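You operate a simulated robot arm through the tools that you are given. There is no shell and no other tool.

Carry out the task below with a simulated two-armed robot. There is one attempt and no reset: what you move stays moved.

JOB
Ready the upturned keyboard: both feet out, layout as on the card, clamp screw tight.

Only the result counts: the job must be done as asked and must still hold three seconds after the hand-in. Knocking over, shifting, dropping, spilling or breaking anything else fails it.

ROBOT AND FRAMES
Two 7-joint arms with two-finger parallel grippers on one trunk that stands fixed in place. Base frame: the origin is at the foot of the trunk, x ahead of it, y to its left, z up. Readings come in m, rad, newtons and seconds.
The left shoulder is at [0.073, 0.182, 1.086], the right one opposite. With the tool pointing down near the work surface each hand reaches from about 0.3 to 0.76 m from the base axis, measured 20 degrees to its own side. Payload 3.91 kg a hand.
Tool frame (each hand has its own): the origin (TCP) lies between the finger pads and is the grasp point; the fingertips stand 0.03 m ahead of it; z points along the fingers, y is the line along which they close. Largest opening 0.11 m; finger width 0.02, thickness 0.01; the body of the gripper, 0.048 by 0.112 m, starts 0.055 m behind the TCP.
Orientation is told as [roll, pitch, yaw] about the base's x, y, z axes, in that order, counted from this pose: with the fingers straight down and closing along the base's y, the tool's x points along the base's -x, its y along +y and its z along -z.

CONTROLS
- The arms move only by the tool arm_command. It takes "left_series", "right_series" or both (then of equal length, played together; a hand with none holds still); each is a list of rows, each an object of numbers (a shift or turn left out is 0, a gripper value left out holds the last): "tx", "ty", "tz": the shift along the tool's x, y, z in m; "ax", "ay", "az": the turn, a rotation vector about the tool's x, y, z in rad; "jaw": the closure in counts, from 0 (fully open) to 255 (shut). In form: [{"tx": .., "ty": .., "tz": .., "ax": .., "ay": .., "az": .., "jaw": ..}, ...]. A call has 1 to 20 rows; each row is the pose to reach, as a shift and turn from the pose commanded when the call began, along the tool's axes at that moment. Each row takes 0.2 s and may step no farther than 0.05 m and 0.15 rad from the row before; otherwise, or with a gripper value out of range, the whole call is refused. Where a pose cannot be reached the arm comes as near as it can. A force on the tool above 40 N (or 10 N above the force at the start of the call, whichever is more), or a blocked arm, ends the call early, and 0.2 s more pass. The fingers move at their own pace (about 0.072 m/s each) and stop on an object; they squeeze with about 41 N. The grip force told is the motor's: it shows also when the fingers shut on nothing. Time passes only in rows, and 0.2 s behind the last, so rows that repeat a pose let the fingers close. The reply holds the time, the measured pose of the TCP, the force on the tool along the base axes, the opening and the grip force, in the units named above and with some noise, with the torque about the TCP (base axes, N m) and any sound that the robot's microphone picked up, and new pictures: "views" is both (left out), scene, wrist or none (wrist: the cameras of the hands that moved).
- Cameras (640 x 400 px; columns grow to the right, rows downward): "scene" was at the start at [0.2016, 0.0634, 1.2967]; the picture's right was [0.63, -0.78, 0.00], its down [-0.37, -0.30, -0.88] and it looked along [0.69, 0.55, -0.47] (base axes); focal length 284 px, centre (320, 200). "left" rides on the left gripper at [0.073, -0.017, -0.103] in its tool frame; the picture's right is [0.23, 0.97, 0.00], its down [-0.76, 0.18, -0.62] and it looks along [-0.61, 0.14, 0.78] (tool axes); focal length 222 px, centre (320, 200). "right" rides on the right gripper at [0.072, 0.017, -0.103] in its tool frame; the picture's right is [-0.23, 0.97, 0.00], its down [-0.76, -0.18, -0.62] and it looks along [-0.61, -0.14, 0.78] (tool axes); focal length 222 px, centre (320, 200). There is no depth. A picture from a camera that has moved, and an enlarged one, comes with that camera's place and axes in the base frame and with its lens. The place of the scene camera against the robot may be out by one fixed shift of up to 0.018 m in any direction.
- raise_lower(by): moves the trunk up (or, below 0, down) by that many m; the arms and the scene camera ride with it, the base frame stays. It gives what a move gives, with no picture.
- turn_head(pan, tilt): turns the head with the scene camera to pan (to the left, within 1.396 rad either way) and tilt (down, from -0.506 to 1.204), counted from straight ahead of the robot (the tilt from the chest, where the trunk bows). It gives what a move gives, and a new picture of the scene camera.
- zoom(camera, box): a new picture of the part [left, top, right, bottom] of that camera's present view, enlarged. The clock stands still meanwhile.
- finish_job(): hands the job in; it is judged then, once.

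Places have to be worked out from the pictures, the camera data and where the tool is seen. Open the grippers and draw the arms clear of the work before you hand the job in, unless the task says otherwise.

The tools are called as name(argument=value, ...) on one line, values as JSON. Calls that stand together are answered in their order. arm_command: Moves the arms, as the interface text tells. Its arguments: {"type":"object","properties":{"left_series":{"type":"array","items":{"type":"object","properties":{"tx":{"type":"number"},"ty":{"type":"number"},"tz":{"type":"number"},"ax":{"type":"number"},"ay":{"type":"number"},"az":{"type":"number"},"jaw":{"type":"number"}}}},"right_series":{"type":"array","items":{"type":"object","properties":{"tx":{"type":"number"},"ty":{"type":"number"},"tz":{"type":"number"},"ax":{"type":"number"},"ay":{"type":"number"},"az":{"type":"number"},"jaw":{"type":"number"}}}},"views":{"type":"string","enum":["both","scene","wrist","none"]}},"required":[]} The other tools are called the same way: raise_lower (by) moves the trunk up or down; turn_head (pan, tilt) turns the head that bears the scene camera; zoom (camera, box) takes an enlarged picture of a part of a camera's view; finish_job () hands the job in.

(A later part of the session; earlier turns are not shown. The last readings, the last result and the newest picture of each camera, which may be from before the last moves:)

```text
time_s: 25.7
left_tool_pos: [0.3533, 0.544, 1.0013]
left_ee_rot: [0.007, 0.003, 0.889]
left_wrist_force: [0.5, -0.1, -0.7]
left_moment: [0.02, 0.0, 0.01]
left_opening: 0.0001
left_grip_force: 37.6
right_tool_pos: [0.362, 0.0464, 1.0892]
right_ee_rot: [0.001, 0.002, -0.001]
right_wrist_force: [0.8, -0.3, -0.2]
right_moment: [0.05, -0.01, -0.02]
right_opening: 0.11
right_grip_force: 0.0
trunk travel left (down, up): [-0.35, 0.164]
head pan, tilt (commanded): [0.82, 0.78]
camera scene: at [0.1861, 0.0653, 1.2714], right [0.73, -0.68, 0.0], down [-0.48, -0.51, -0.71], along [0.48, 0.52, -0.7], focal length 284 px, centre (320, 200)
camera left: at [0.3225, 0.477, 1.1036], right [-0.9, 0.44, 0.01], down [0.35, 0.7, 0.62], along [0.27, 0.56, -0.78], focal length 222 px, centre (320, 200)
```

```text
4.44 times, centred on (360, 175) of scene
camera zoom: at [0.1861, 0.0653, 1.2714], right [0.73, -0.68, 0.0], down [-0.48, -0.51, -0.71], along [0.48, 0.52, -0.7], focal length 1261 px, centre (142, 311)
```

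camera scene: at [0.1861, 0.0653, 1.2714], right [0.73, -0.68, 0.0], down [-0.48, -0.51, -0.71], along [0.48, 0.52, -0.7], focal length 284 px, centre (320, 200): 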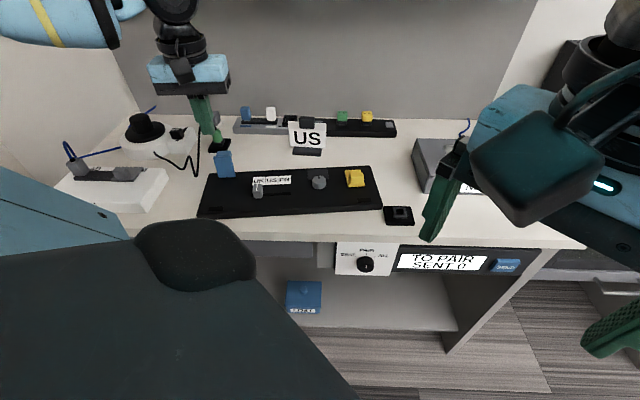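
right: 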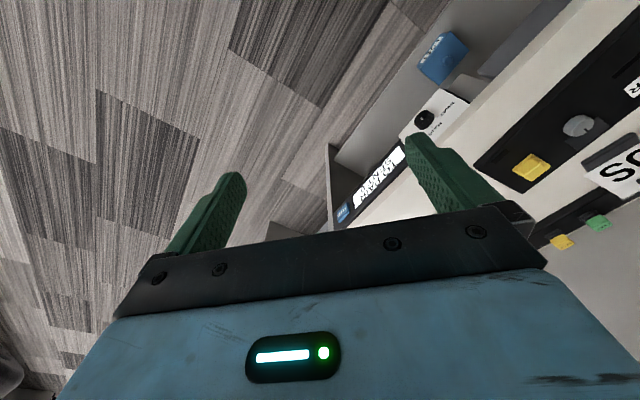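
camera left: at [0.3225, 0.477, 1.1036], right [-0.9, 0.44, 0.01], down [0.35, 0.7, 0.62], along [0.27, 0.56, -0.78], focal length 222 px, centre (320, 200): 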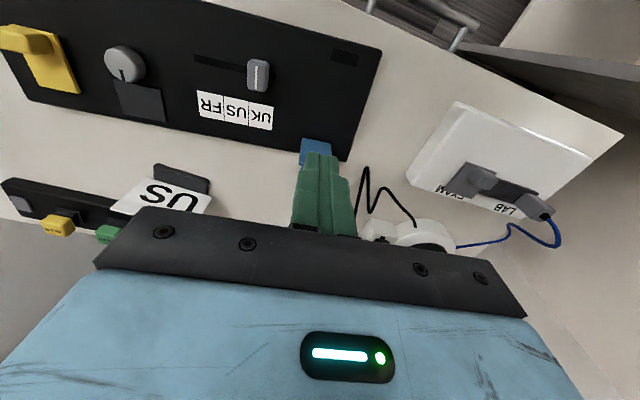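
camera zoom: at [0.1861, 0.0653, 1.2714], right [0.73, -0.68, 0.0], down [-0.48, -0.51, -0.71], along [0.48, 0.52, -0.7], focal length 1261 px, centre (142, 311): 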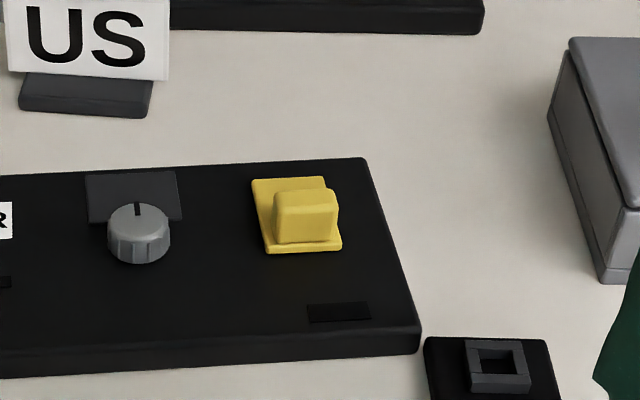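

A step was too long in one row; I repeat the same move with smaller steps.

arm_command(left_series=[{"ty": -0.045, "jaw": 93}, {"ty": -0.09, "jaw": 93}, {"ty": -0.135, "jaw": 93}, {"ty": -0.18, "tz": 0.01, "jaw": 93}, {"ty": -0.22, "tz": 0.025, "jaw": 93}, {"ty": -0.26, "tx": 0.003, "tz": 0.045, "jaw": 93}, {"ty": -0.2867, "tx": 0.003, "tz": 0.06, "jaw": 93}, {"ty": -0.2867, "tx": 0.003, "tz": 0.06, "jaw": 93}], views="both")

zoom(camera="left", box=[200, 60, 440, 210])

zoom(camera="scene", box=[300, 130, 420, 220])

```text
time_s: 27.5
left_tool_pos: [0.5745, 0.3617, 0.9393]
left_ee_rot: [0.008, 0.002, 0.89]
left_wrist_force: [-0.8, -0.2, -0.5]
left_moment: [0.01, 0.02, 0.0]
left_opening: 0.07
left_grip_force: 0.1
right_tool_pos: [0.3635, 0.0479, 1.0894]
right_ee_rot: [0.002, 0.0, 0.0]
right_wrist_force: [0.7, 0.0, 0.0]
right_moment: [-0.01, 0.0, -0.01]
right_opening: 0.1099
right_grip_force: 0.1
trunk travel left (down, up): [-0.35, 0.164]
head pan, tilt (commanded): [0.82, 0.78]
camera scene: at [0.1859, 0.0657, 1.2715], right [0.73, -0.68, 0.0], down [-0.48, -0.51, -0.71], along [0.48, 0.52, -0.7], focal length 284 px, centre (320, 200)
camera left: at [0.542, 0.2954, 1.0412], right [-0.9, 0.44, 0.01], down [0.35, 0.7, 0.62], along [0.27, 0.56, -0.78], focal length 222 px, centre (320, 200)
```

scene: 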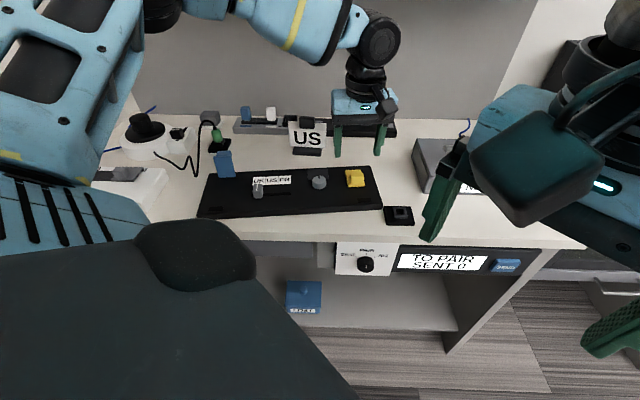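
left: 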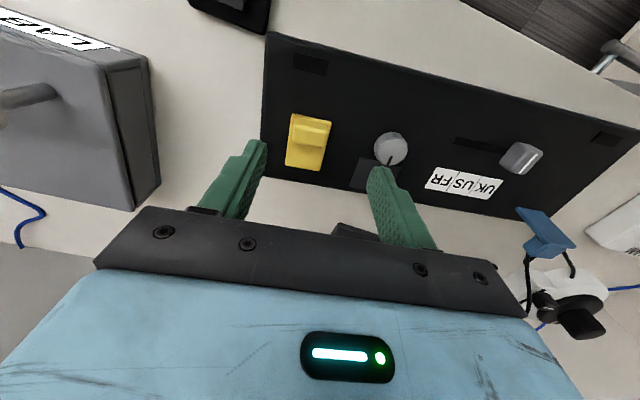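

```text
2.67 times, centred on (320, 135) of left
camera zoom: at [0.542, 0.2954, 1.0412], right [-0.9, 0.44, 0.01], down [0.35, 0.7, 0.62], along [0.27, 0.56, -0.78], focal length 592 px, centre (320, 373)
```

zoom: 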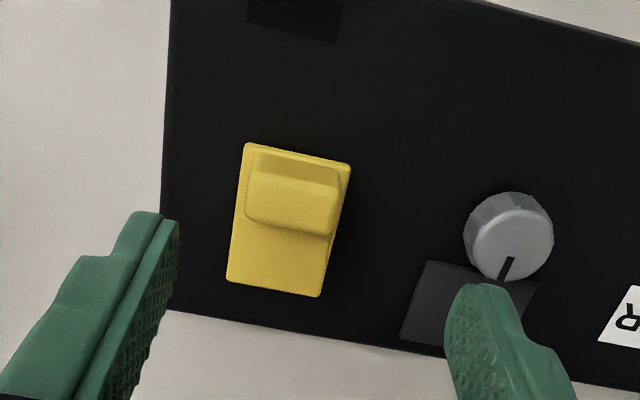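

```text
4.44 times, centred on (360, 175) of scene
camera zoom: at [0.1859, 0.0657, 1.2715], right [0.73, -0.68, 0.0], down [-0.48, -0.51, -0.71], along [0.48, 0.52, -0.7], focal length 1261 px, centre (142, 311)
```

zoom: 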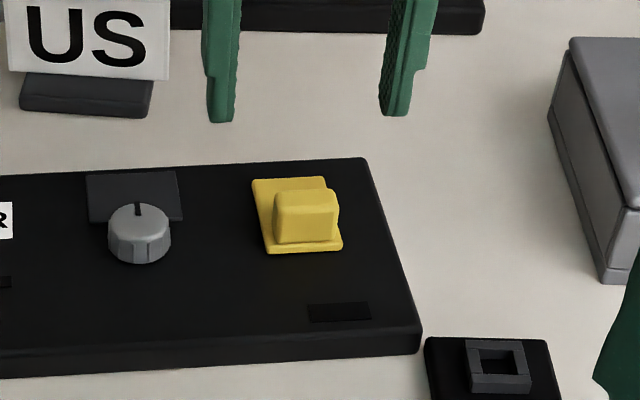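

The yellow bar is about 7 mm further back and 8 mm further right than the TCP, and the keyboard is now rotated about 0.045 rad relative to the tool. I correct that and descend to just above the bar.

arm_command(left_series=[{"tx": -0.0071, "ty": -0.0077, "tz": 0.02, "az": -0.045}, {"tx": -0.0071, "ty": -0.0077, "tz": 0.04, "az": -0.045}, {"tx": -0.0071, "ty": -0.0077, "tz": 0.058, "az": -0.045}, {"tx": -0.0071, "ty": -0.0077, "tz": 0.058, "az": -0.045}], views="both")

zoom(camera="left", box=[200, 60, 440, 210])

zoom(camera="scene", box=[300, 130, 420, 220])

```text
time_s: 28.5
left_tool_pos: [0.5831, 0.364, 0.8813]
left_ee_rot: [0.009, 0.003, 0.934]
left_wrist_force: [0.0, -1.1, -0.4]
left_moment: [-0.01, 0.0, -0.04]
left_opening: 0.0698
left_grip_force: 0.1
right_tool_pos: [0.3619, 0.0459, 1.0898]
right_ee_rot: [0.002, 0.0, -0.001]
right_wrist_force: [0.7, 0.2, -0.1]
right_moment: [0.0, 0.02, -0.02]
right_opening: 0.1098
right_grip_force: 0.1
trunk travel left (down, up): [-0.35, 0.164]
head pan, tilt (commanded): [0.82, 0.78]
camera scene: at [0.186, 0.0656, 1.2714], right [0.73, -0.68, 0.0], down [-0.48, -0.51, -0.71], along [0.48, 0.52, -0.7], focal length 284 px, centre (320, 200)
camera left: at [0.5542, 0.2951, 0.9829], right [-0.92, 0.4, 0.01], down [0.31, 0.72, 0.62], along [0.24, 0.57, -0.78], focal length 222 px, centre (320, 200)
```

scene: 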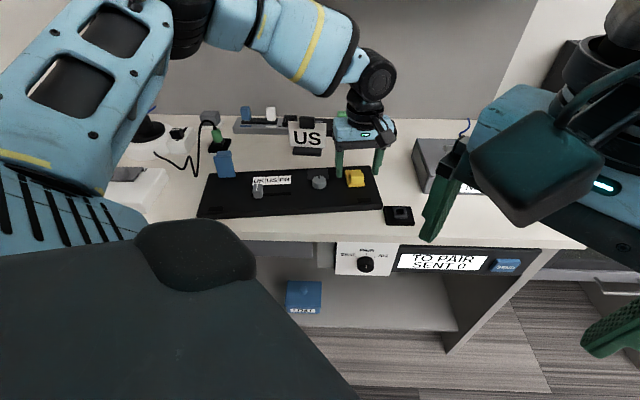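
left: 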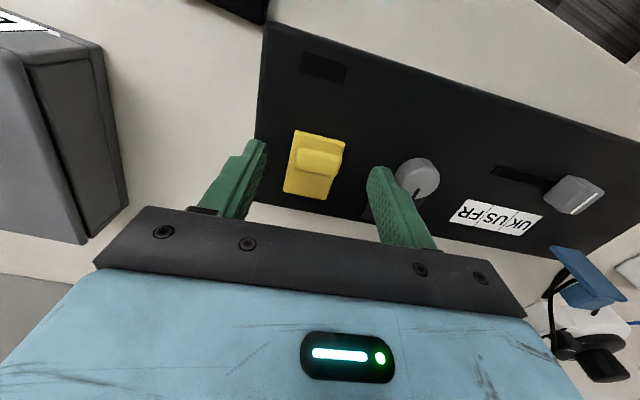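

```text
2.67 times, centred on (320, 135) of left
camera zoom: at [0.5542, 0.2951, 0.9829], right [-0.92, 0.4, 0.01], down [0.31, 0.72, 0.62], along [0.24, 0.57, -0.78], focal length 592 px, centre (320, 373)
```

zoom: 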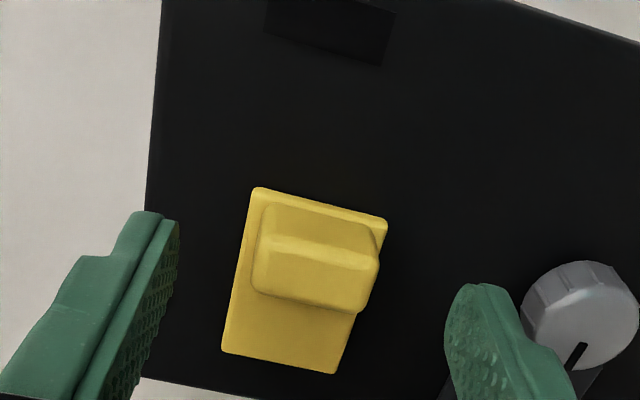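

```text
4.44 times, centred on (360, 175) of scene
camera zoom: at [0.186, 0.0656, 1.2714], right [0.73, -0.68, 0.0], down [-0.48, -0.51, -0.71], along [0.48, 0.52, -0.7], focal length 1261 px, centre (142, 311)
```

zoom: 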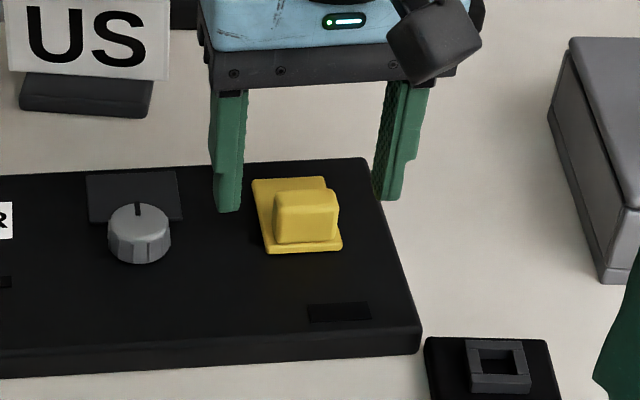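

Alignment is good: the bar is centred within 1-2 mm and the right finger clears the knob. I descend to z≈0.860 and close on the bar.

arm_command(left_series=[{"ty": -0.001, "tz": 0.01}, {"ty": -0.001, "tz": 0.0205}, {"ty": -0.001, "tz": 0.0205, "jaw": 150}, {"ty": -0.001, "tz": 0.0205, "jaw": 200}, {"ty": -0.001, "tz": 0.0205, "jaw": 255}, {"ty": -0.001, "tz": 0.0205, "jaw": 255}, {"ty": -0.001, "tz": 0.0205, "jaw": 255}], views="both")

zoom(camera="left", box=[220, 90, 420, 215])

zoom(camera="scene", box=[300, 130, 420, 220])

```text
time_s: 30.1
left_tool_pos: [0.584, 0.3626, 0.8605]
left_ee_rot: [0.007, 0.002, 0.932]
left_wrist_force: [-3.2, 2.2, 1.4]
left_moment: [-0.13, -0.19, -0.81]
left_opening: 0.0315
left_grip_force: 41.0
right_tool_pos: [0.3624, 0.047, 1.0886]
right_ee_rot: [0.001, -0.001, 0.001]
right_wrist_force: [0.0, -0.7, -1.0]
right_moment: [-0.02, 0.03, 0.01]
right_opening: 0.1101
right_grip_force: 0.0
trunk travel left (down, up): [-0.35, 0.164]
head pan, tilt (commanded): [0.82, 0.78]
camera scene: at [0.186, 0.066, 1.2714], right [0.73, -0.68, 0.0], down [-0.48, -0.51, -0.71], along [0.48, 0.52, -0.7], focal length 284 px, centre (320, 200)
camera left: at [0.5552, 0.2948, 0.9627], right [-0.92, 0.4, 0.01], down [0.31, 0.72, 0.62], along [0.24, 0.57, -0.78], focal length 222 px, centre (320, 200)
```

scene: 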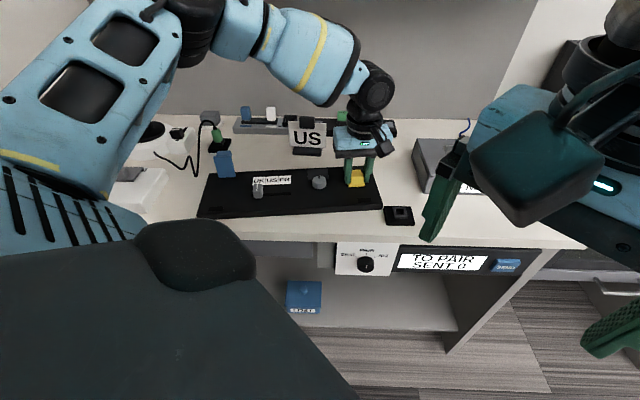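
left: 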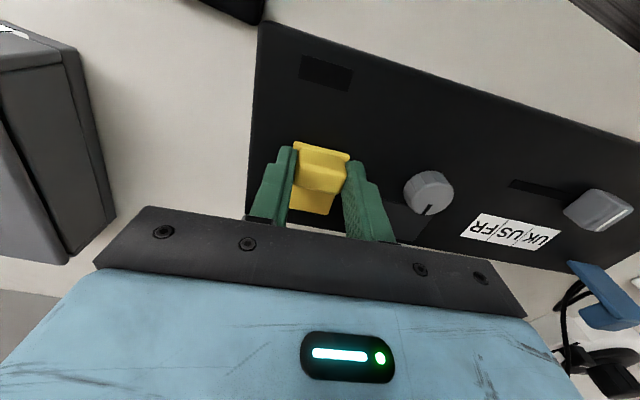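

```text
3.20 times, centred on (320, 152) of left
camera zoom: at [0.5552, 0.2948, 0.9627], right [-0.92, 0.4, 0.01], down [0.31, 0.72, 0.62], along [0.24, 0.57, -0.78], focal length 711 px, centre (320, 352)
```

zoom: 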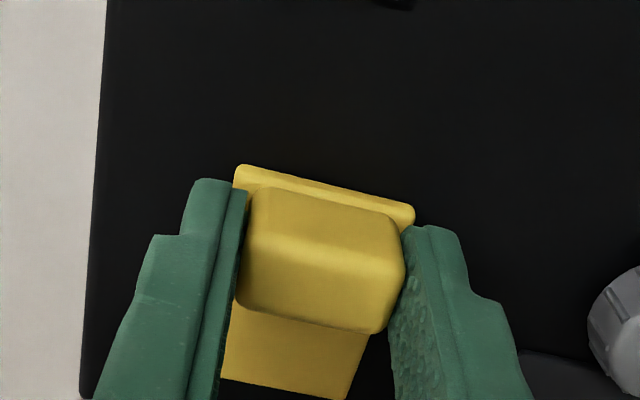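

```text
4.44 times, centred on (360, 175) of scene
camera zoom: at [0.186, 0.066, 1.2714], right [0.73, -0.68, 0.0], down [-0.48, -0.51, -0.71], along [0.48, 0.52, -0.7], focal length 1261 px, centre (142, 311)
```

zoom: 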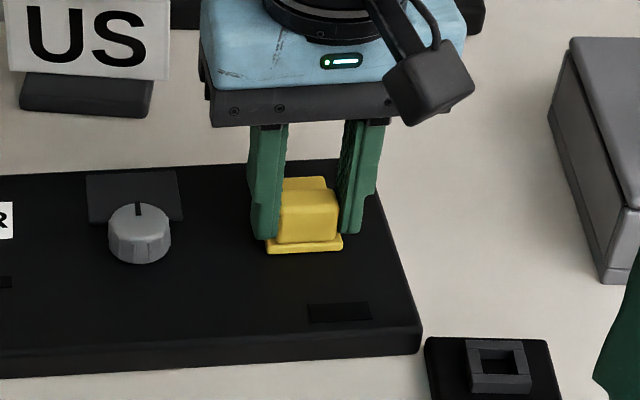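

Gripped at 31.5 mm. With this firm hold I first draw the keyboard back to the left by 2.5 cm along its length, away from the pad, in small steps.

arm_command(left_series=[{"ty": 0.005}, {"ty": 0.01}, {"ty": 0.015}, {"ty": 0.02}, {"ty": 0.025}, {"ty": 0.026}], views="both")

zoom(camera="scene", box=[180, 130, 420, 230])

```text
time_s: 31.5
left_tool_pos: [0.5637, 0.3765, 0.8599]
left_ee_rot: [0.007, 0.003, 0.932]
left_wrist_force: [6.0, -5.0, 0.5]
left_moment: [-0.23, -0.37, -0.35]
left_opening: 0.0314
left_grip_force: 40.9
right_tool_pos: [0.3629, 0.0475, 1.0889]
right_ee_rot: [0.001, 0.001, 0.0]
right_wrist_force: [-0.7, 0.3, -0.1]
right_moment: [-0.02, 0.01, 0.0]
right_opening: 0.11
right_grip_force: 0.1
trunk travel left (down, up): [-0.35, 0.164]
head pan, tilt (commanded): [0.82, 0.78]
camera scene: at [0.1869, 0.0652, 1.2713], right [0.73, -0.68, 0.0], down [-0.48, -0.51, -0.71], along [0.48, 0.52, -0.7], focal length 284 px, centre (320, 200)
camera left: at [0.5352, 0.3093, 0.9627], right [-0.92, 0.4, 0.01], down [0.31, 0.72, 0.62], along [0.24, 0.57, -0.78], focal length 222 px, centre (320, 200)
```

scene: 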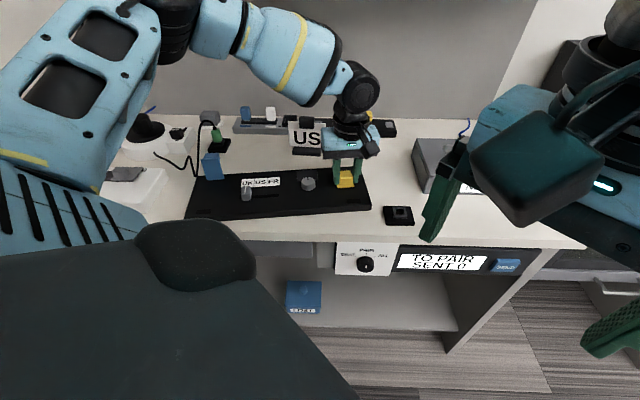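
left: 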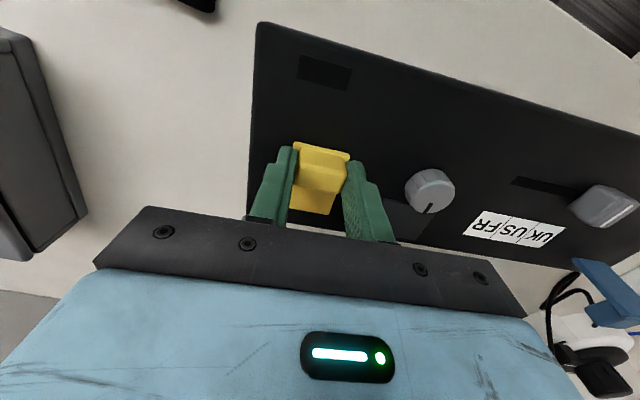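

```text
2.67 times, centred on (300, 180) of scene
camera zoom: at [0.1869, 0.0652, 1.2713], right [0.73, -0.68, 0.0], down [-0.48, -0.51, -0.71], along [0.48, 0.52, -0.7], focal length 757 px, centre (373, 253)
```

zoom: 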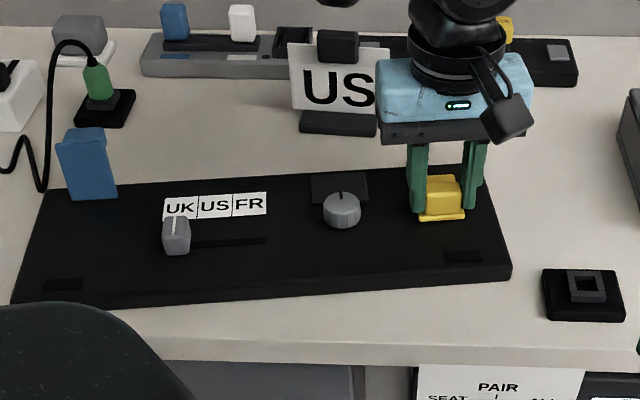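

The keyboard is now clear of the pad. Next I swing the yellow flap up along the same kind of arc, first to 0.3 rad.

arm_command(left_series=[{"ty": -0.001}, {"ty": -0.001, "tx": -0.0021, "tz": -0.0025, "ay": 0.05}, {"ty": -0.001, "tx": -0.00434, "tz": -0.00479, "ay": 0.1}, {"ty": -0.001, "tx": -0.0067, "tz": -0.007, "ay": 0.15}, {"ty": -0.001, "tx": -0.00915, "tz": -0.00911, "ay": 0.2}, {"ty": -0.001, "tx": -0.0117, "tz": -0.0111, "ay": 0.25}, {"ty": -0.001, "tx": -0.01435, "tz": -0.01295, "ay": 0.3}], views="both")

zoom(camera="scene", box=[180, 130, 420, 230])

```text
time_s: 33.1
left_tool_pos: [0.5726, 0.3881, 0.8729]
left_ee_rot: [0.007, 0.303, 0.936]
left_wrist_force: [-2.3, -1.5, 0.1]
left_moment: [-0.04, 0.1, -0.02]
left_opening: 0.0314
left_grip_force: 40.9
right_tool_pos: [0.3619, 0.0466, 1.0899]
right_ee_rot: [0.004, 0.001, -0.001]
right_wrist_force: [0.3, -0.6, -0.3]
right_moment: [-0.01, 0.0, 0.0]
right_opening: 0.1101
right_grip_force: 0.0
trunk travel left (down, up): [-0.35, 0.164]
head pan, tilt (commanded): [0.82, 0.78]
camera scene: at [0.1859, 0.0655, 1.2714], right [0.73, -0.68, 0.0], down [-0.48, -0.51, -0.71], along [0.48, 0.52, -0.7], focal length 284 px, centre (320, 200)
camera left: at [0.5641, 0.3477, 0.9924], right [-0.91, 0.4, 0.08], down [0.4, 0.84, 0.37], along [0.09, 0.37, -0.93], focal length 222 px, centre (320, 200)
```

scene: 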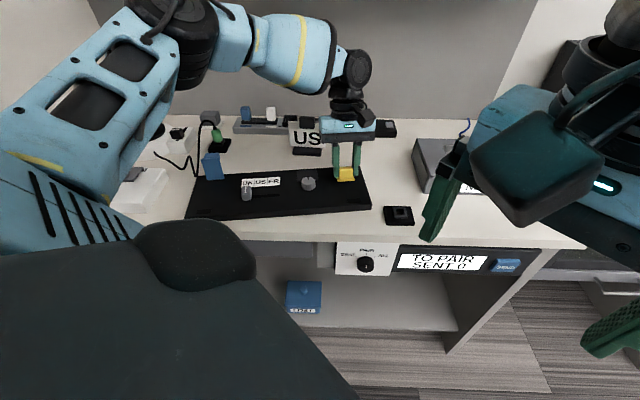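
left: 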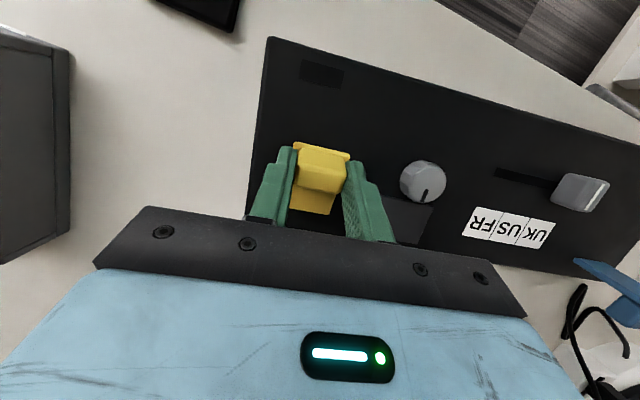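

```text
2.67 times, centred on (300, 180) of scene
camera zoom: at [0.1859, 0.0655, 1.2714], right [0.73, -0.68, 0.0], down [-0.48, -0.51, -0.71], along [0.48, 0.52, -0.7], focal length 757 px, centre (373, 253)
```

zoom: 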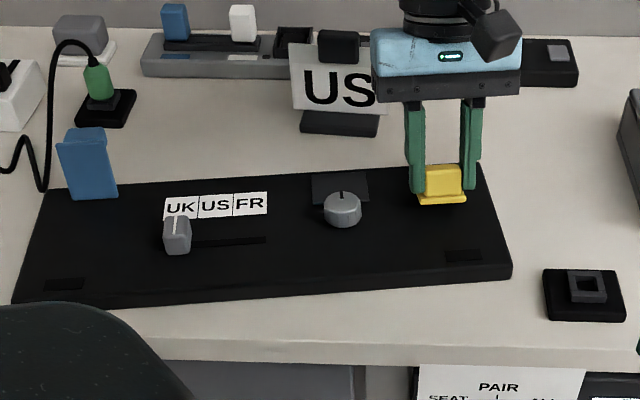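

Forces are only about 2 N and the keyboard stays still. I continue the yellow flap to 0.6 rad.

arm_command(left_series=[{"tx": -0.0021, "tz": -0.0025, "ay": 0.05}, {"tx": -0.00435, "tz": -0.00479, "ay": 0.1}, {"tx": -0.0067, "tz": -0.007, "ay": 0.15}, {"tx": -0.00915, "tz": -0.00911, "ay": 0.2}, {"tx": -0.0117, "tz": -0.0111, "ay": 0.25}, {"tx": -0.01435, "tz": -0.01295, "ay": 0.3}], views="both")

zoom(camera="scene", box=[180, 130, 420, 230])

```text
time_s: 34.5
left_tool_pos: [0.584, 0.4038, 0.882]
left_ee_rot: [0.009, 0.602, 0.939]
left_wrist_force: [-3.4, 1.7, 0.2]
left_moment: [0.07, 0.15, -0.14]
left_opening: 0.0312
left_grip_force: 41.3
right_tool_pos: [0.3607, 0.0463, 1.0887]
right_ee_rot: [0.002, -0.001, 0.001]
right_wrist_force: [0.3, 0.2, -0.1]
right_moment: [-0.03, -0.02, 0.02]
right_opening: 0.1102
right_grip_force: 0.1
trunk travel left (down, up): [-0.35, 0.164]
head pan, tilt (commanded): [0.82, 0.78]
camera scene: at [0.186, 0.0658, 1.2714], right [0.73, -0.68, 0.0], down [-0.48, -0.51, -0.71], along [0.48, 0.52, -0.7], focal length 284 px, centre (320, 200)
camera left: at [0.5968, 0.3921, 1.0068], right [-0.89, 0.43, 0.14], down [0.44, 0.89, 0.08], along [-0.09, 0.13, -0.99], focal length 222 px, centre (320, 200)
```

scene: 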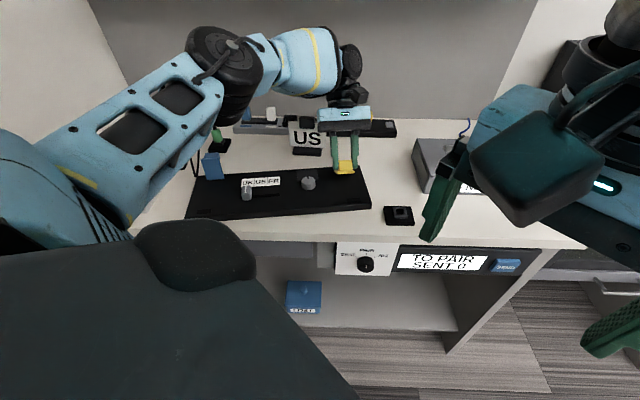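
left: 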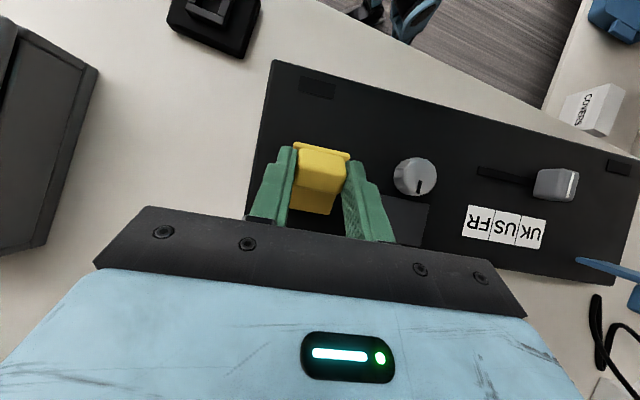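

```text
2.67 times, centred on (300, 180) of scene
camera zoom: at [0.186, 0.0658, 1.2714], right [0.73, -0.68, 0.0], down [-0.48, -0.51, -0.71], along [0.48, 0.52, -0.7], focal length 757 px, centre (373, 253)
```

zoom: 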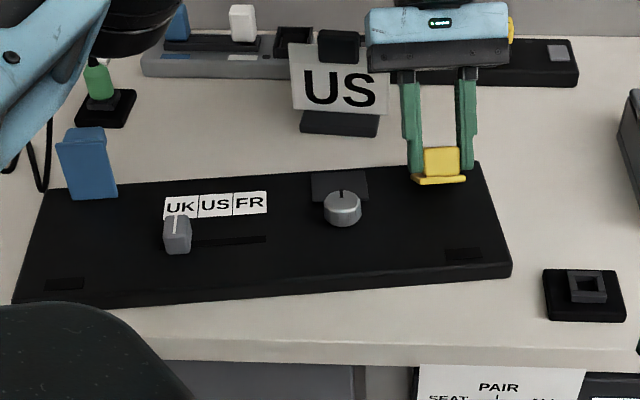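

The yellow flap is at 0.6 rad and should hold by friction. I release, rise straight up, and turn the tool back to vertical.

arm_command(left_series=[{"jaw": 170}, {"jaw": 140}, {"jaw": 140}, {"tx": 0.019, "tz": -0.0275, "jaw": 140}, {"tx": 0.038, "tz": -0.055, "jaw": 140}, {"tx": 0.0565, "tz": -0.0825, "jaw": 140}, {"tx": 0.0565, "tz": -0.0825, "ay": -0.13, "jaw": 140}, {"tx": 0.0565, "tz": -0.0825, "ay": -0.26, "jaw": 140}, {"tx": 0.0565, "tz": -0.0825, "ay": -0.39, "jaw": 140}, {"tx": 0.0565, "tz": -0.0825, "ay": -0.5, "jaw": 140}, {"tx": 0.0565, "tz": -0.0825, "ay": -0.6, "jaw": 140}], views="both")

zoom(camera="scene", box=[180, 130, 420, 230])

zoom(camera="left", box=[200, 60, 440, 210])

```text
time_s: 36.9
left_tool_pos: [0.5847, 0.4024, 0.9824]
left_ee_rot: [0.006, 0.0, 0.935]
left_wrist_force: [0.0, 0.6, -0.3]
left_moment: [0.01, 0.04, 0.02]
left_opening: 0.0496
left_grip_force: 0.1
right_tool_pos: [0.3625, 0.0467, 1.0894]
right_ee_rot: [0.003, 0.0, 0.001]
right_wrist_force: [0.3, 0.0, 0.0]
right_moment: [-0.03, 0.0, -0.03]
right_opening: 0.1099
right_grip_force: 0.1
trunk travel left (down, up): [-0.35, 0.164]
head pan, tilt (commanded): [0.82, 0.78]
camera scene: at [0.186, 0.0656, 1.2714], right [0.73, -0.68, 0.0], down [-0.48, -0.51, -0.71], along [0.48, 0.52, -0.7], focal length 284 px, centre (320, 200)
camera left: at [0.5553, 0.334, 1.0839], right [-0.92, 0.4, 0.01], down [0.31, 0.72, 0.62], along [0.24, 0.58, -0.78], focal length 222 px, centre (320, 200)
```

scene: 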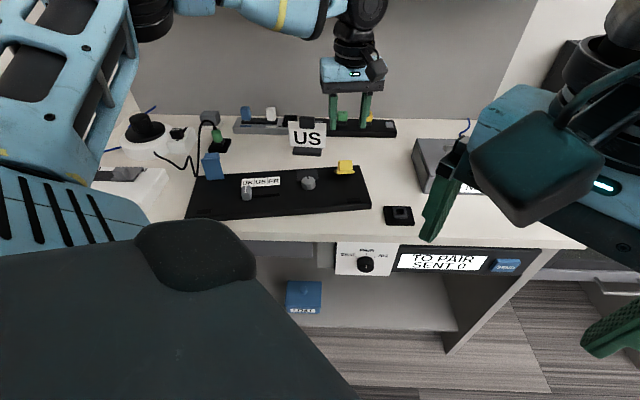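
left: 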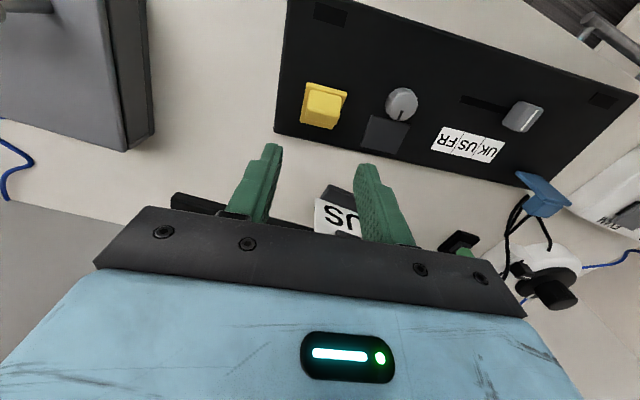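

```text
2.67 times, centred on (300, 180) of scene
camera zoom: at [0.186, 0.0656, 1.2714], right [0.73, -0.68, 0.0], down [-0.48, -0.51, -0.71], along [0.48, 0.52, -0.7], focal length 757 px, centre (373, 253)
```

zoom: 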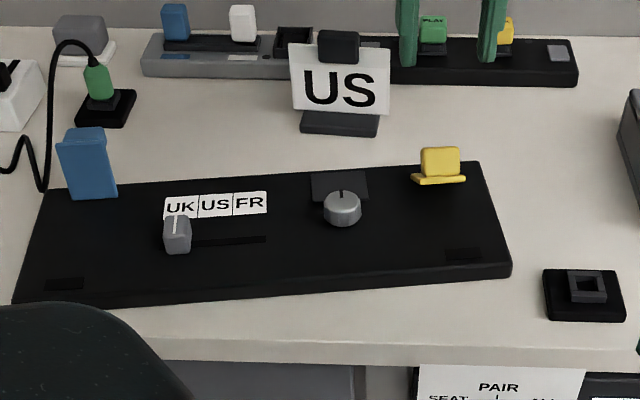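

```text
2.67 times, centred on (320, 135) of left
camera zoom: at [0.5553, 0.334, 1.0839], right [-0.92, 0.4, 0.01], down [0.31, 0.72, 0.62], along [0.24, 0.58, -0.78], focal length 592 px, centre (320, 373)
```

zoom: 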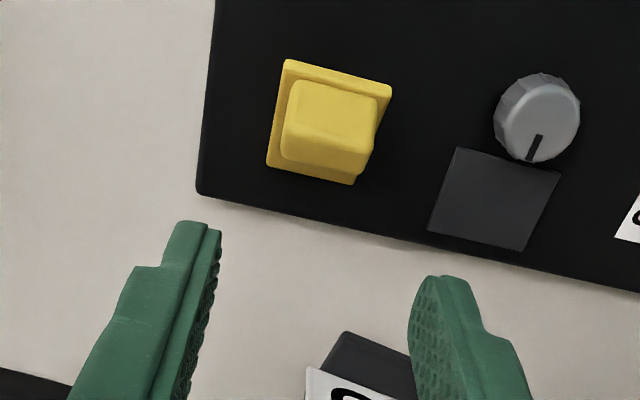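

The yellow flap holds. I close the fingers, move to its near side, and lower the fingertips in front of its inner face.

arm_command(left_series=[{"tx": 0.03, "jaw": 255}, {"tx": 0.0583, "ty": 0.0016, "jaw": 255}, {"tx": 0.0583, "ty": 0.0016, "tz": 0.04, "jaw": 255}, {"tx": 0.0583, "ty": 0.0016, "tz": 0.08, "jaw": 255}, {"tx": 0.0583, "ty": 0.0016, "tz": 0.114, "jaw": 255}, {"tx": 0.0583, "ty": 0.0016, "tz": 0.114, "jaw": 255}], views="both")

zoom(camera="scene", box=[290, 130, 390, 192])

zoom(camera="left", box=[220, 90, 420, 215])

```text
time_s: 38.3
left_tool_pos: [0.5477, 0.357, 0.8674]
left_ee_rot: [0.006, 0.0, 0.934]
left_wrist_force: [-0.3, -0.2, 0.0]
left_moment: [-0.04, -0.03, -0.01]
left_opening: 0.0
left_grip_force: 37.6
right_tool_pos: [0.3624, 0.0475, 1.0885]
right_ee_rot: [0.002, 0.001, -0.001]
right_wrist_force: [-0.1, 0.3, -0.2]
right_moment: [0.02, -0.01, 0.0]
right_opening: 0.1099
right_grip_force: 0.1
trunk travel left (down, up): [-0.35, 0.164]
head pan, tilt (commanded): [0.82, 0.78]
camera scene: at [0.1859, 0.0655, 1.2715], right [0.73, -0.68, 0.0], down [-0.48, -0.51, -0.71], along [0.48, 0.52, -0.7], focal length 284 px, centre (320, 200)
camera left: at [0.518, 0.2878, 0.9696], right [-0.92, 0.4, 0.01], down [0.31, 0.72, 0.62], along [0.24, 0.57, -0.78], focal length 222 px, centre (320, 200)
```

scene: 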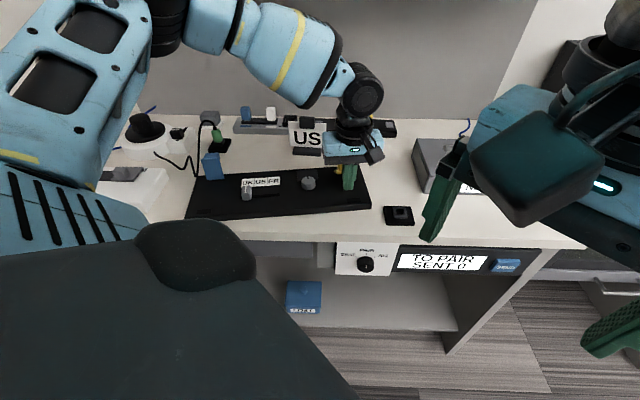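
left: 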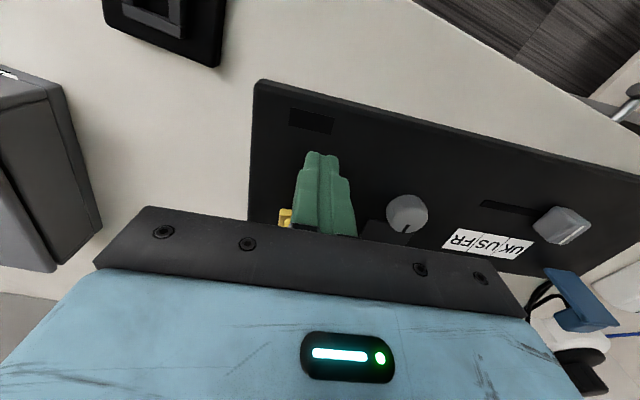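

```text
6.40 times, centred on (340, 161) of scene
camera zoom: at [0.1859, 0.0655, 1.2715], right [0.73, -0.68, 0.0], down [-0.48, -0.51, -0.71], along [0.48, 0.52, -0.7], focal length 1816 px, centre (192, 450)
```

zoom: 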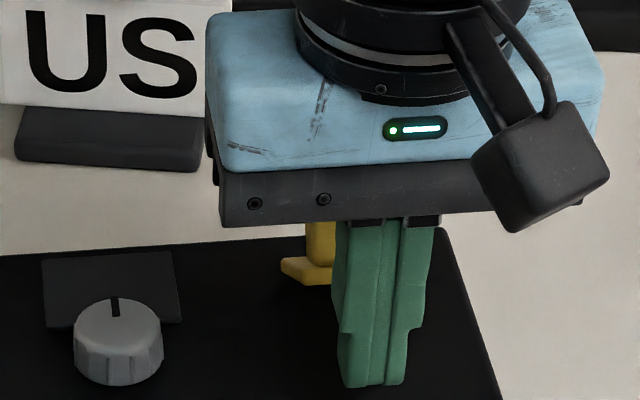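

```text
3.20 times, centred on (320, 152) of left
camera zoom: at [0.518, 0.2878, 0.9696], right [-0.92, 0.4, 0.01], down [0.31, 0.72, 0.62], along [0.24, 0.57, -0.78], focal length 711 px, centre (320, 352)
```

zoom: 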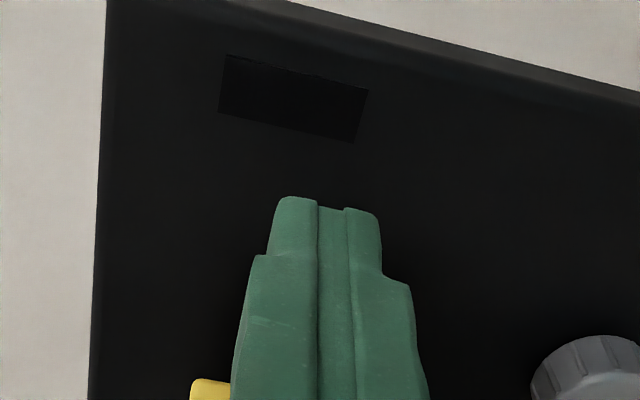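

The fingers are behind the flap's face and within its width. I push toward the back in steps.

arm_command(left_series=[{"tx": -0.008}, {"tx": -0.016}, {"tx": -0.024}, {"tx": -0.032}, {"tx": -0.04}, {"tx": -0.047}], views="scene")

zoom(camera="scene", box=[180, 130, 420, 230])

```text
time_s: 39.7
left_tool_pos: [0.5752, 0.3942, 0.8671]
left_ee_rot: [0.008, 0.0, 0.934]
left_wrist_force: [-0.1, -0.2, 1.3]
left_moment: [0.03, -0.03, -0.01]
left_opening: 0.0001
left_grip_force: 37.7
right_tool_pos: [0.3613, 0.0464, 1.0887]
right_ee_rot: [0.003, 0.001, 0.0]
right_wrist_force: [0.3, -0.3, -0.6]
right_moment: [0.04, -0.03, 0.0]
right_opening: 0.1099
right_grip_force: 0.1
trunk travel left (down, up): [-0.35, 0.164]
head pan, tilt (commanded): [0.82, 0.78]
camera scene: at [0.1855, 0.0653, 1.2714], right [0.73, -0.68, 0.0], down [-0.48, -0.51, -0.71], along [0.49, 0.52, -0.7], focal length 284 px, centre (320, 200)
```

scene: 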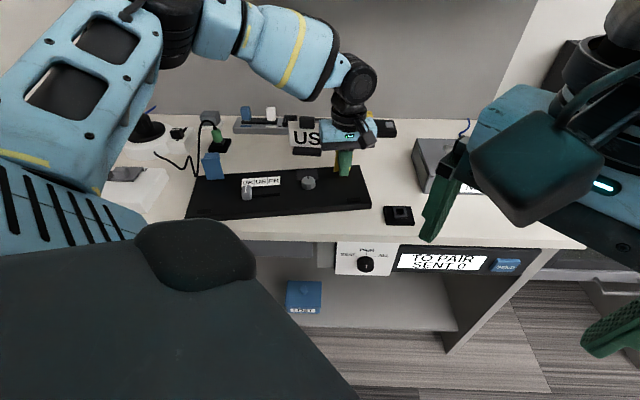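

```text
2.67 times, centred on (300, 180) of scene
camera zoom: at [0.1855, 0.0653, 1.2714], right [0.73, -0.68, 0.0], down [-0.48, -0.51, -0.71], along [0.49, 0.52, -0.7], focal length 757 px, centre (373, 253)
```

zoom: 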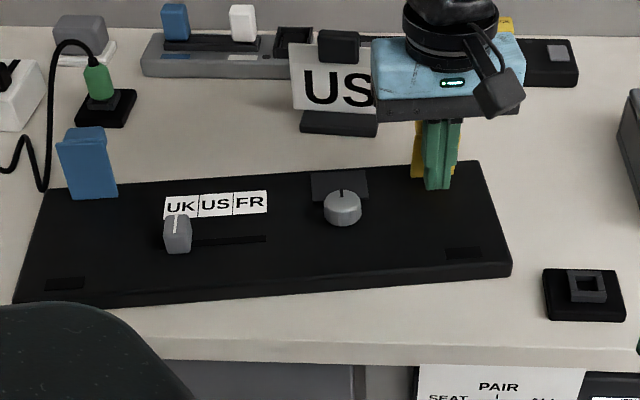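

The flap is nearly upright with no load on the tool. I push the remaining ~2 cm until the stop is felt.

arm_command(left_series=[{"tx": -0.005}, {"tx": -0.01}, {"tx": -0.014}, {"tx": -0.018}, {"tx": -0.02}], views="scene")

zoom(camera="scene", box=[180, 130, 420, 230])

```text
time_s: 40.9
left_tool_pos: [0.5871, 0.4104, 0.8669]
left_ee_rot: [0.006, 0.002, 0.932]
left_wrist_force: [-0.7, -0.1, -0.6]
left_moment: [-0.06, 0.0, 0.02]
left_opening: 0.0
left_grip_force: 37.6
right_tool_pos: [0.3624, 0.0486, 1.0892]
right_ee_rot: [0.002, 0.001, 0.001]
right_wrist_force: [-0.5, 0.0, 0.0]
right_moment: [0.01, 0.02, -0.01]
right_opening: 0.1098
right_grip_force: 0.1
trunk travel left (down, up): [-0.35, 0.164]
head pan, tilt (commanded): [0.82, 0.78]
camera scene: at [0.1863, 0.0658, 1.2714], right [0.73, -0.68, 0.0], down [-0.48, -0.51, -0.71], along [0.48, 0.52, -0.7], focal length 284 px, centre (320, 200)
```

scene: 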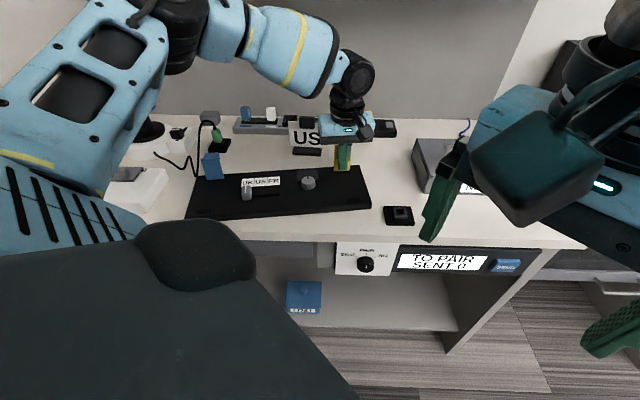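

```text
2.67 times, centred on (300, 180) of scene
camera zoom: at [0.1863, 0.0658, 1.2714], right [0.73, -0.68, 0.0], down [-0.48, -0.51, -0.71], along [0.48, 0.52, -0.7], focal length 757 px, centre (373, 253)
```

zoom: 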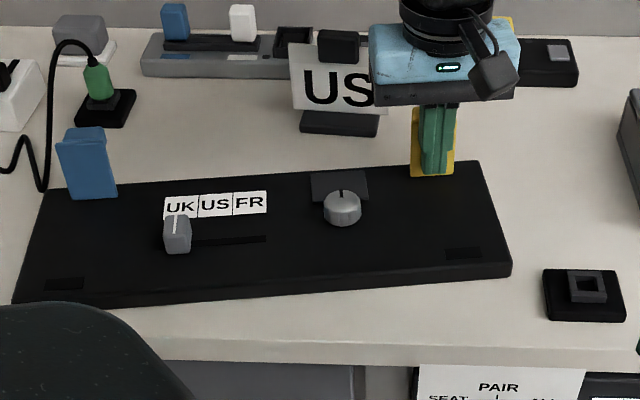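

No stop force yet; I continue in 2 mm steps.

arm_command(left_series=[{"tx": -0.002}, {"tx": -0.004}, {"tx": -0.004}], views="scene")

zoom(camera="scene", box=[180, 130, 420, 230])

```text
time_s: 41.7
left_tool_pos: [0.5891, 0.4132, 0.868]
left_ee_rot: [0.007, 0.002, 0.932]
left_wrist_force: [-4.1, -5.8, 2.4]
left_moment: [-0.1, 0.17, -0.01]
left_opening: 0.0
left_grip_force: 37.6
right_tool_pos: [0.362, 0.0471, 1.0888]
right_ee_rot: [0.001, 0.0, -0.002]
right_wrist_force: [-0.3, -0.2, 0.0]
right_moment: [0.01, 0.04, 0.01]
right_opening: 0.11
right_grip_force: 0.0
trunk travel left (down, up): [-0.35, 0.164]
head pan, tilt (commanded): [0.82, 0.78]
camera scene: at [0.1856, 0.065, 1.2715], right [0.73, -0.68, 0.0], down [-0.48, -0.51, -0.71], along [0.49, 0.52, -0.7], focal length 284 px, centre (320, 200)
```

scene: 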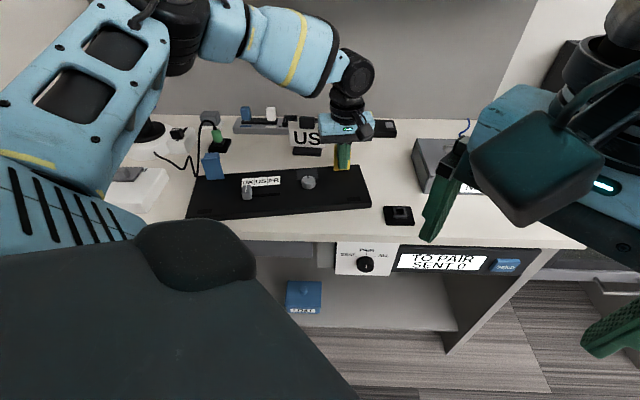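

```text
2.67 times, centred on (300, 180) of scene
camera zoom: at [0.1856, 0.065, 1.2715], right [0.73, -0.68, 0.0], down [-0.48, -0.51, -0.71], along [0.49, 0.52, -0.7], focal length 757 px, centre (373, 253)
```

zoom: 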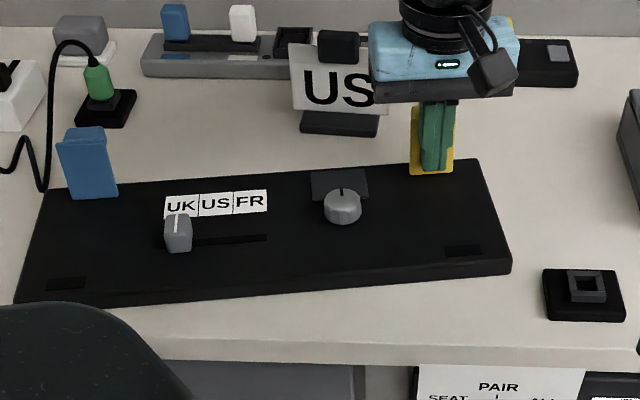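

The yellow foot is at its stop too (7 N). I back off and rise, then go over the slider for a close look.

arm_command(left_series=[{"tx": 0.02}, {"tx": 0.04}, {"tx": 0.04, "tz": -0.04}, {"tx": 0.04, "tz": -0.08}, {"tx": 0.04, "tz": -0.1, "ty": 0.04}, {"tx": 0.04, "tz": -0.1, "ty": 0.085}, {"tx": 0.04, "tz": -0.1, "ty": 0.13}, {"tx": 0.04, "tz": -0.1, "ty": 0.175}, {"tx": 0.04, "tz": -0.1, "ty": 0.195}], views="both")

zoom(camera="left", box=[200, 40, 440, 190])

zoom(camera="scene", box=[180, 130, 420, 230])

```text
time_s: 43.7
left_tool_pos: [0.4094, 0.4982, 0.9679]
left_ee_rot: [0.005, 0.002, 0.931]
left_wrist_force: [0.9, 1.1, -0.1]
left_moment: [0.02, -0.02, 0.01]
left_opening: 0.0
left_grip_force: 37.3
right_tool_pos: [0.3626, 0.0476, 1.0899]
right_ee_rot: [0.003, 0.001, 0.0]
right_wrist_force: [-0.6, -0.8, 0.3]
right_moment: [-0.02, 0.01, -0.01]
right_opening: 0.11
right_grip_force: 0.0
trunk travel left (down, up): [-0.35, 0.164]
head pan, tilt (commanded): [0.82, 0.78]
camera scene: at [0.1863, 0.0659, 1.2714], right [0.73, -0.68, 0.0], down [-0.48, -0.51, -0.71], along [0.48, 0.52, -0.7], focal length 284 px, centre (320, 200)
camera left: at [0.3804, 0.4302, 1.0709], right [-0.92, 0.4, 0.01], down [0.32, 0.72, 0.62], along [0.24, 0.57, -0.78], focal length 222 px, centre (320, 200)
```

scene: 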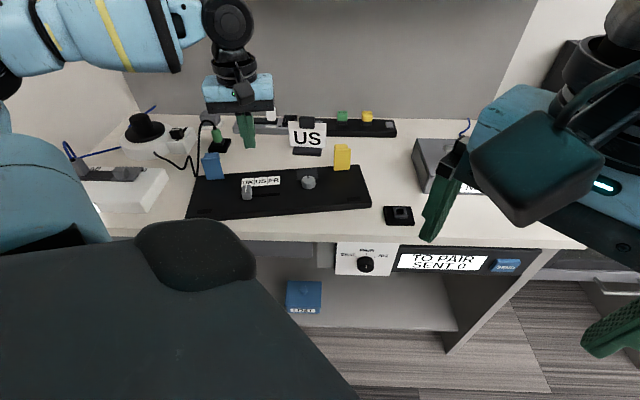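
left: 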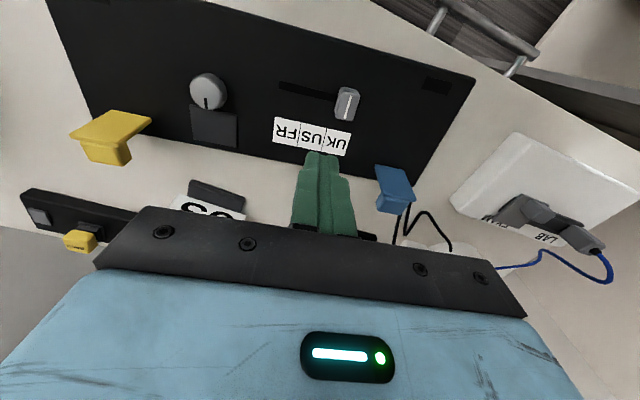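

```text
2.67 times, centred on (320, 115) of left
camera zoom: at [0.3804, 0.4302, 1.0709], right [-0.92, 0.4, 0.01], down [0.32, 0.72, 0.62], along [0.24, 0.57, -0.78], focal length 592 px, centre (320, 427)
```

zoom: 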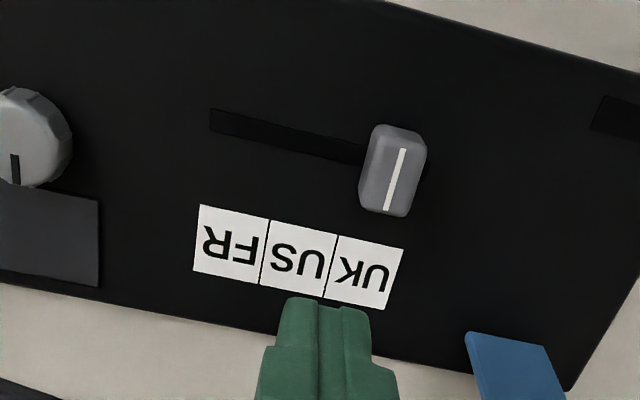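

```text
2.67 times, centred on (300, 180) of scene
camera zoom: at [0.1863, 0.0659, 1.2714], right [0.73, -0.68, 0.0], down [-0.48, -0.51, -0.71], along [0.48, 0.52, -0.7], focal length 757 px, centre (373, 253)
```

zoom: 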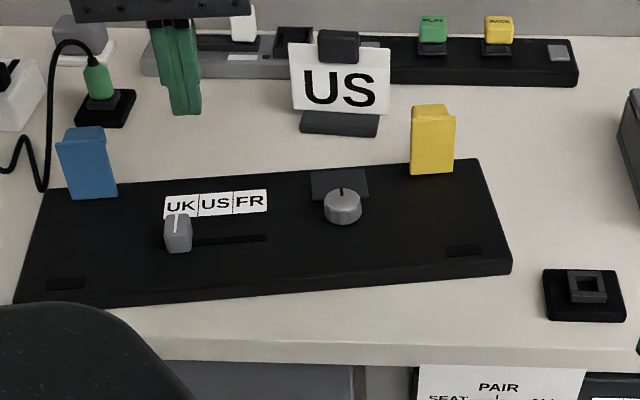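

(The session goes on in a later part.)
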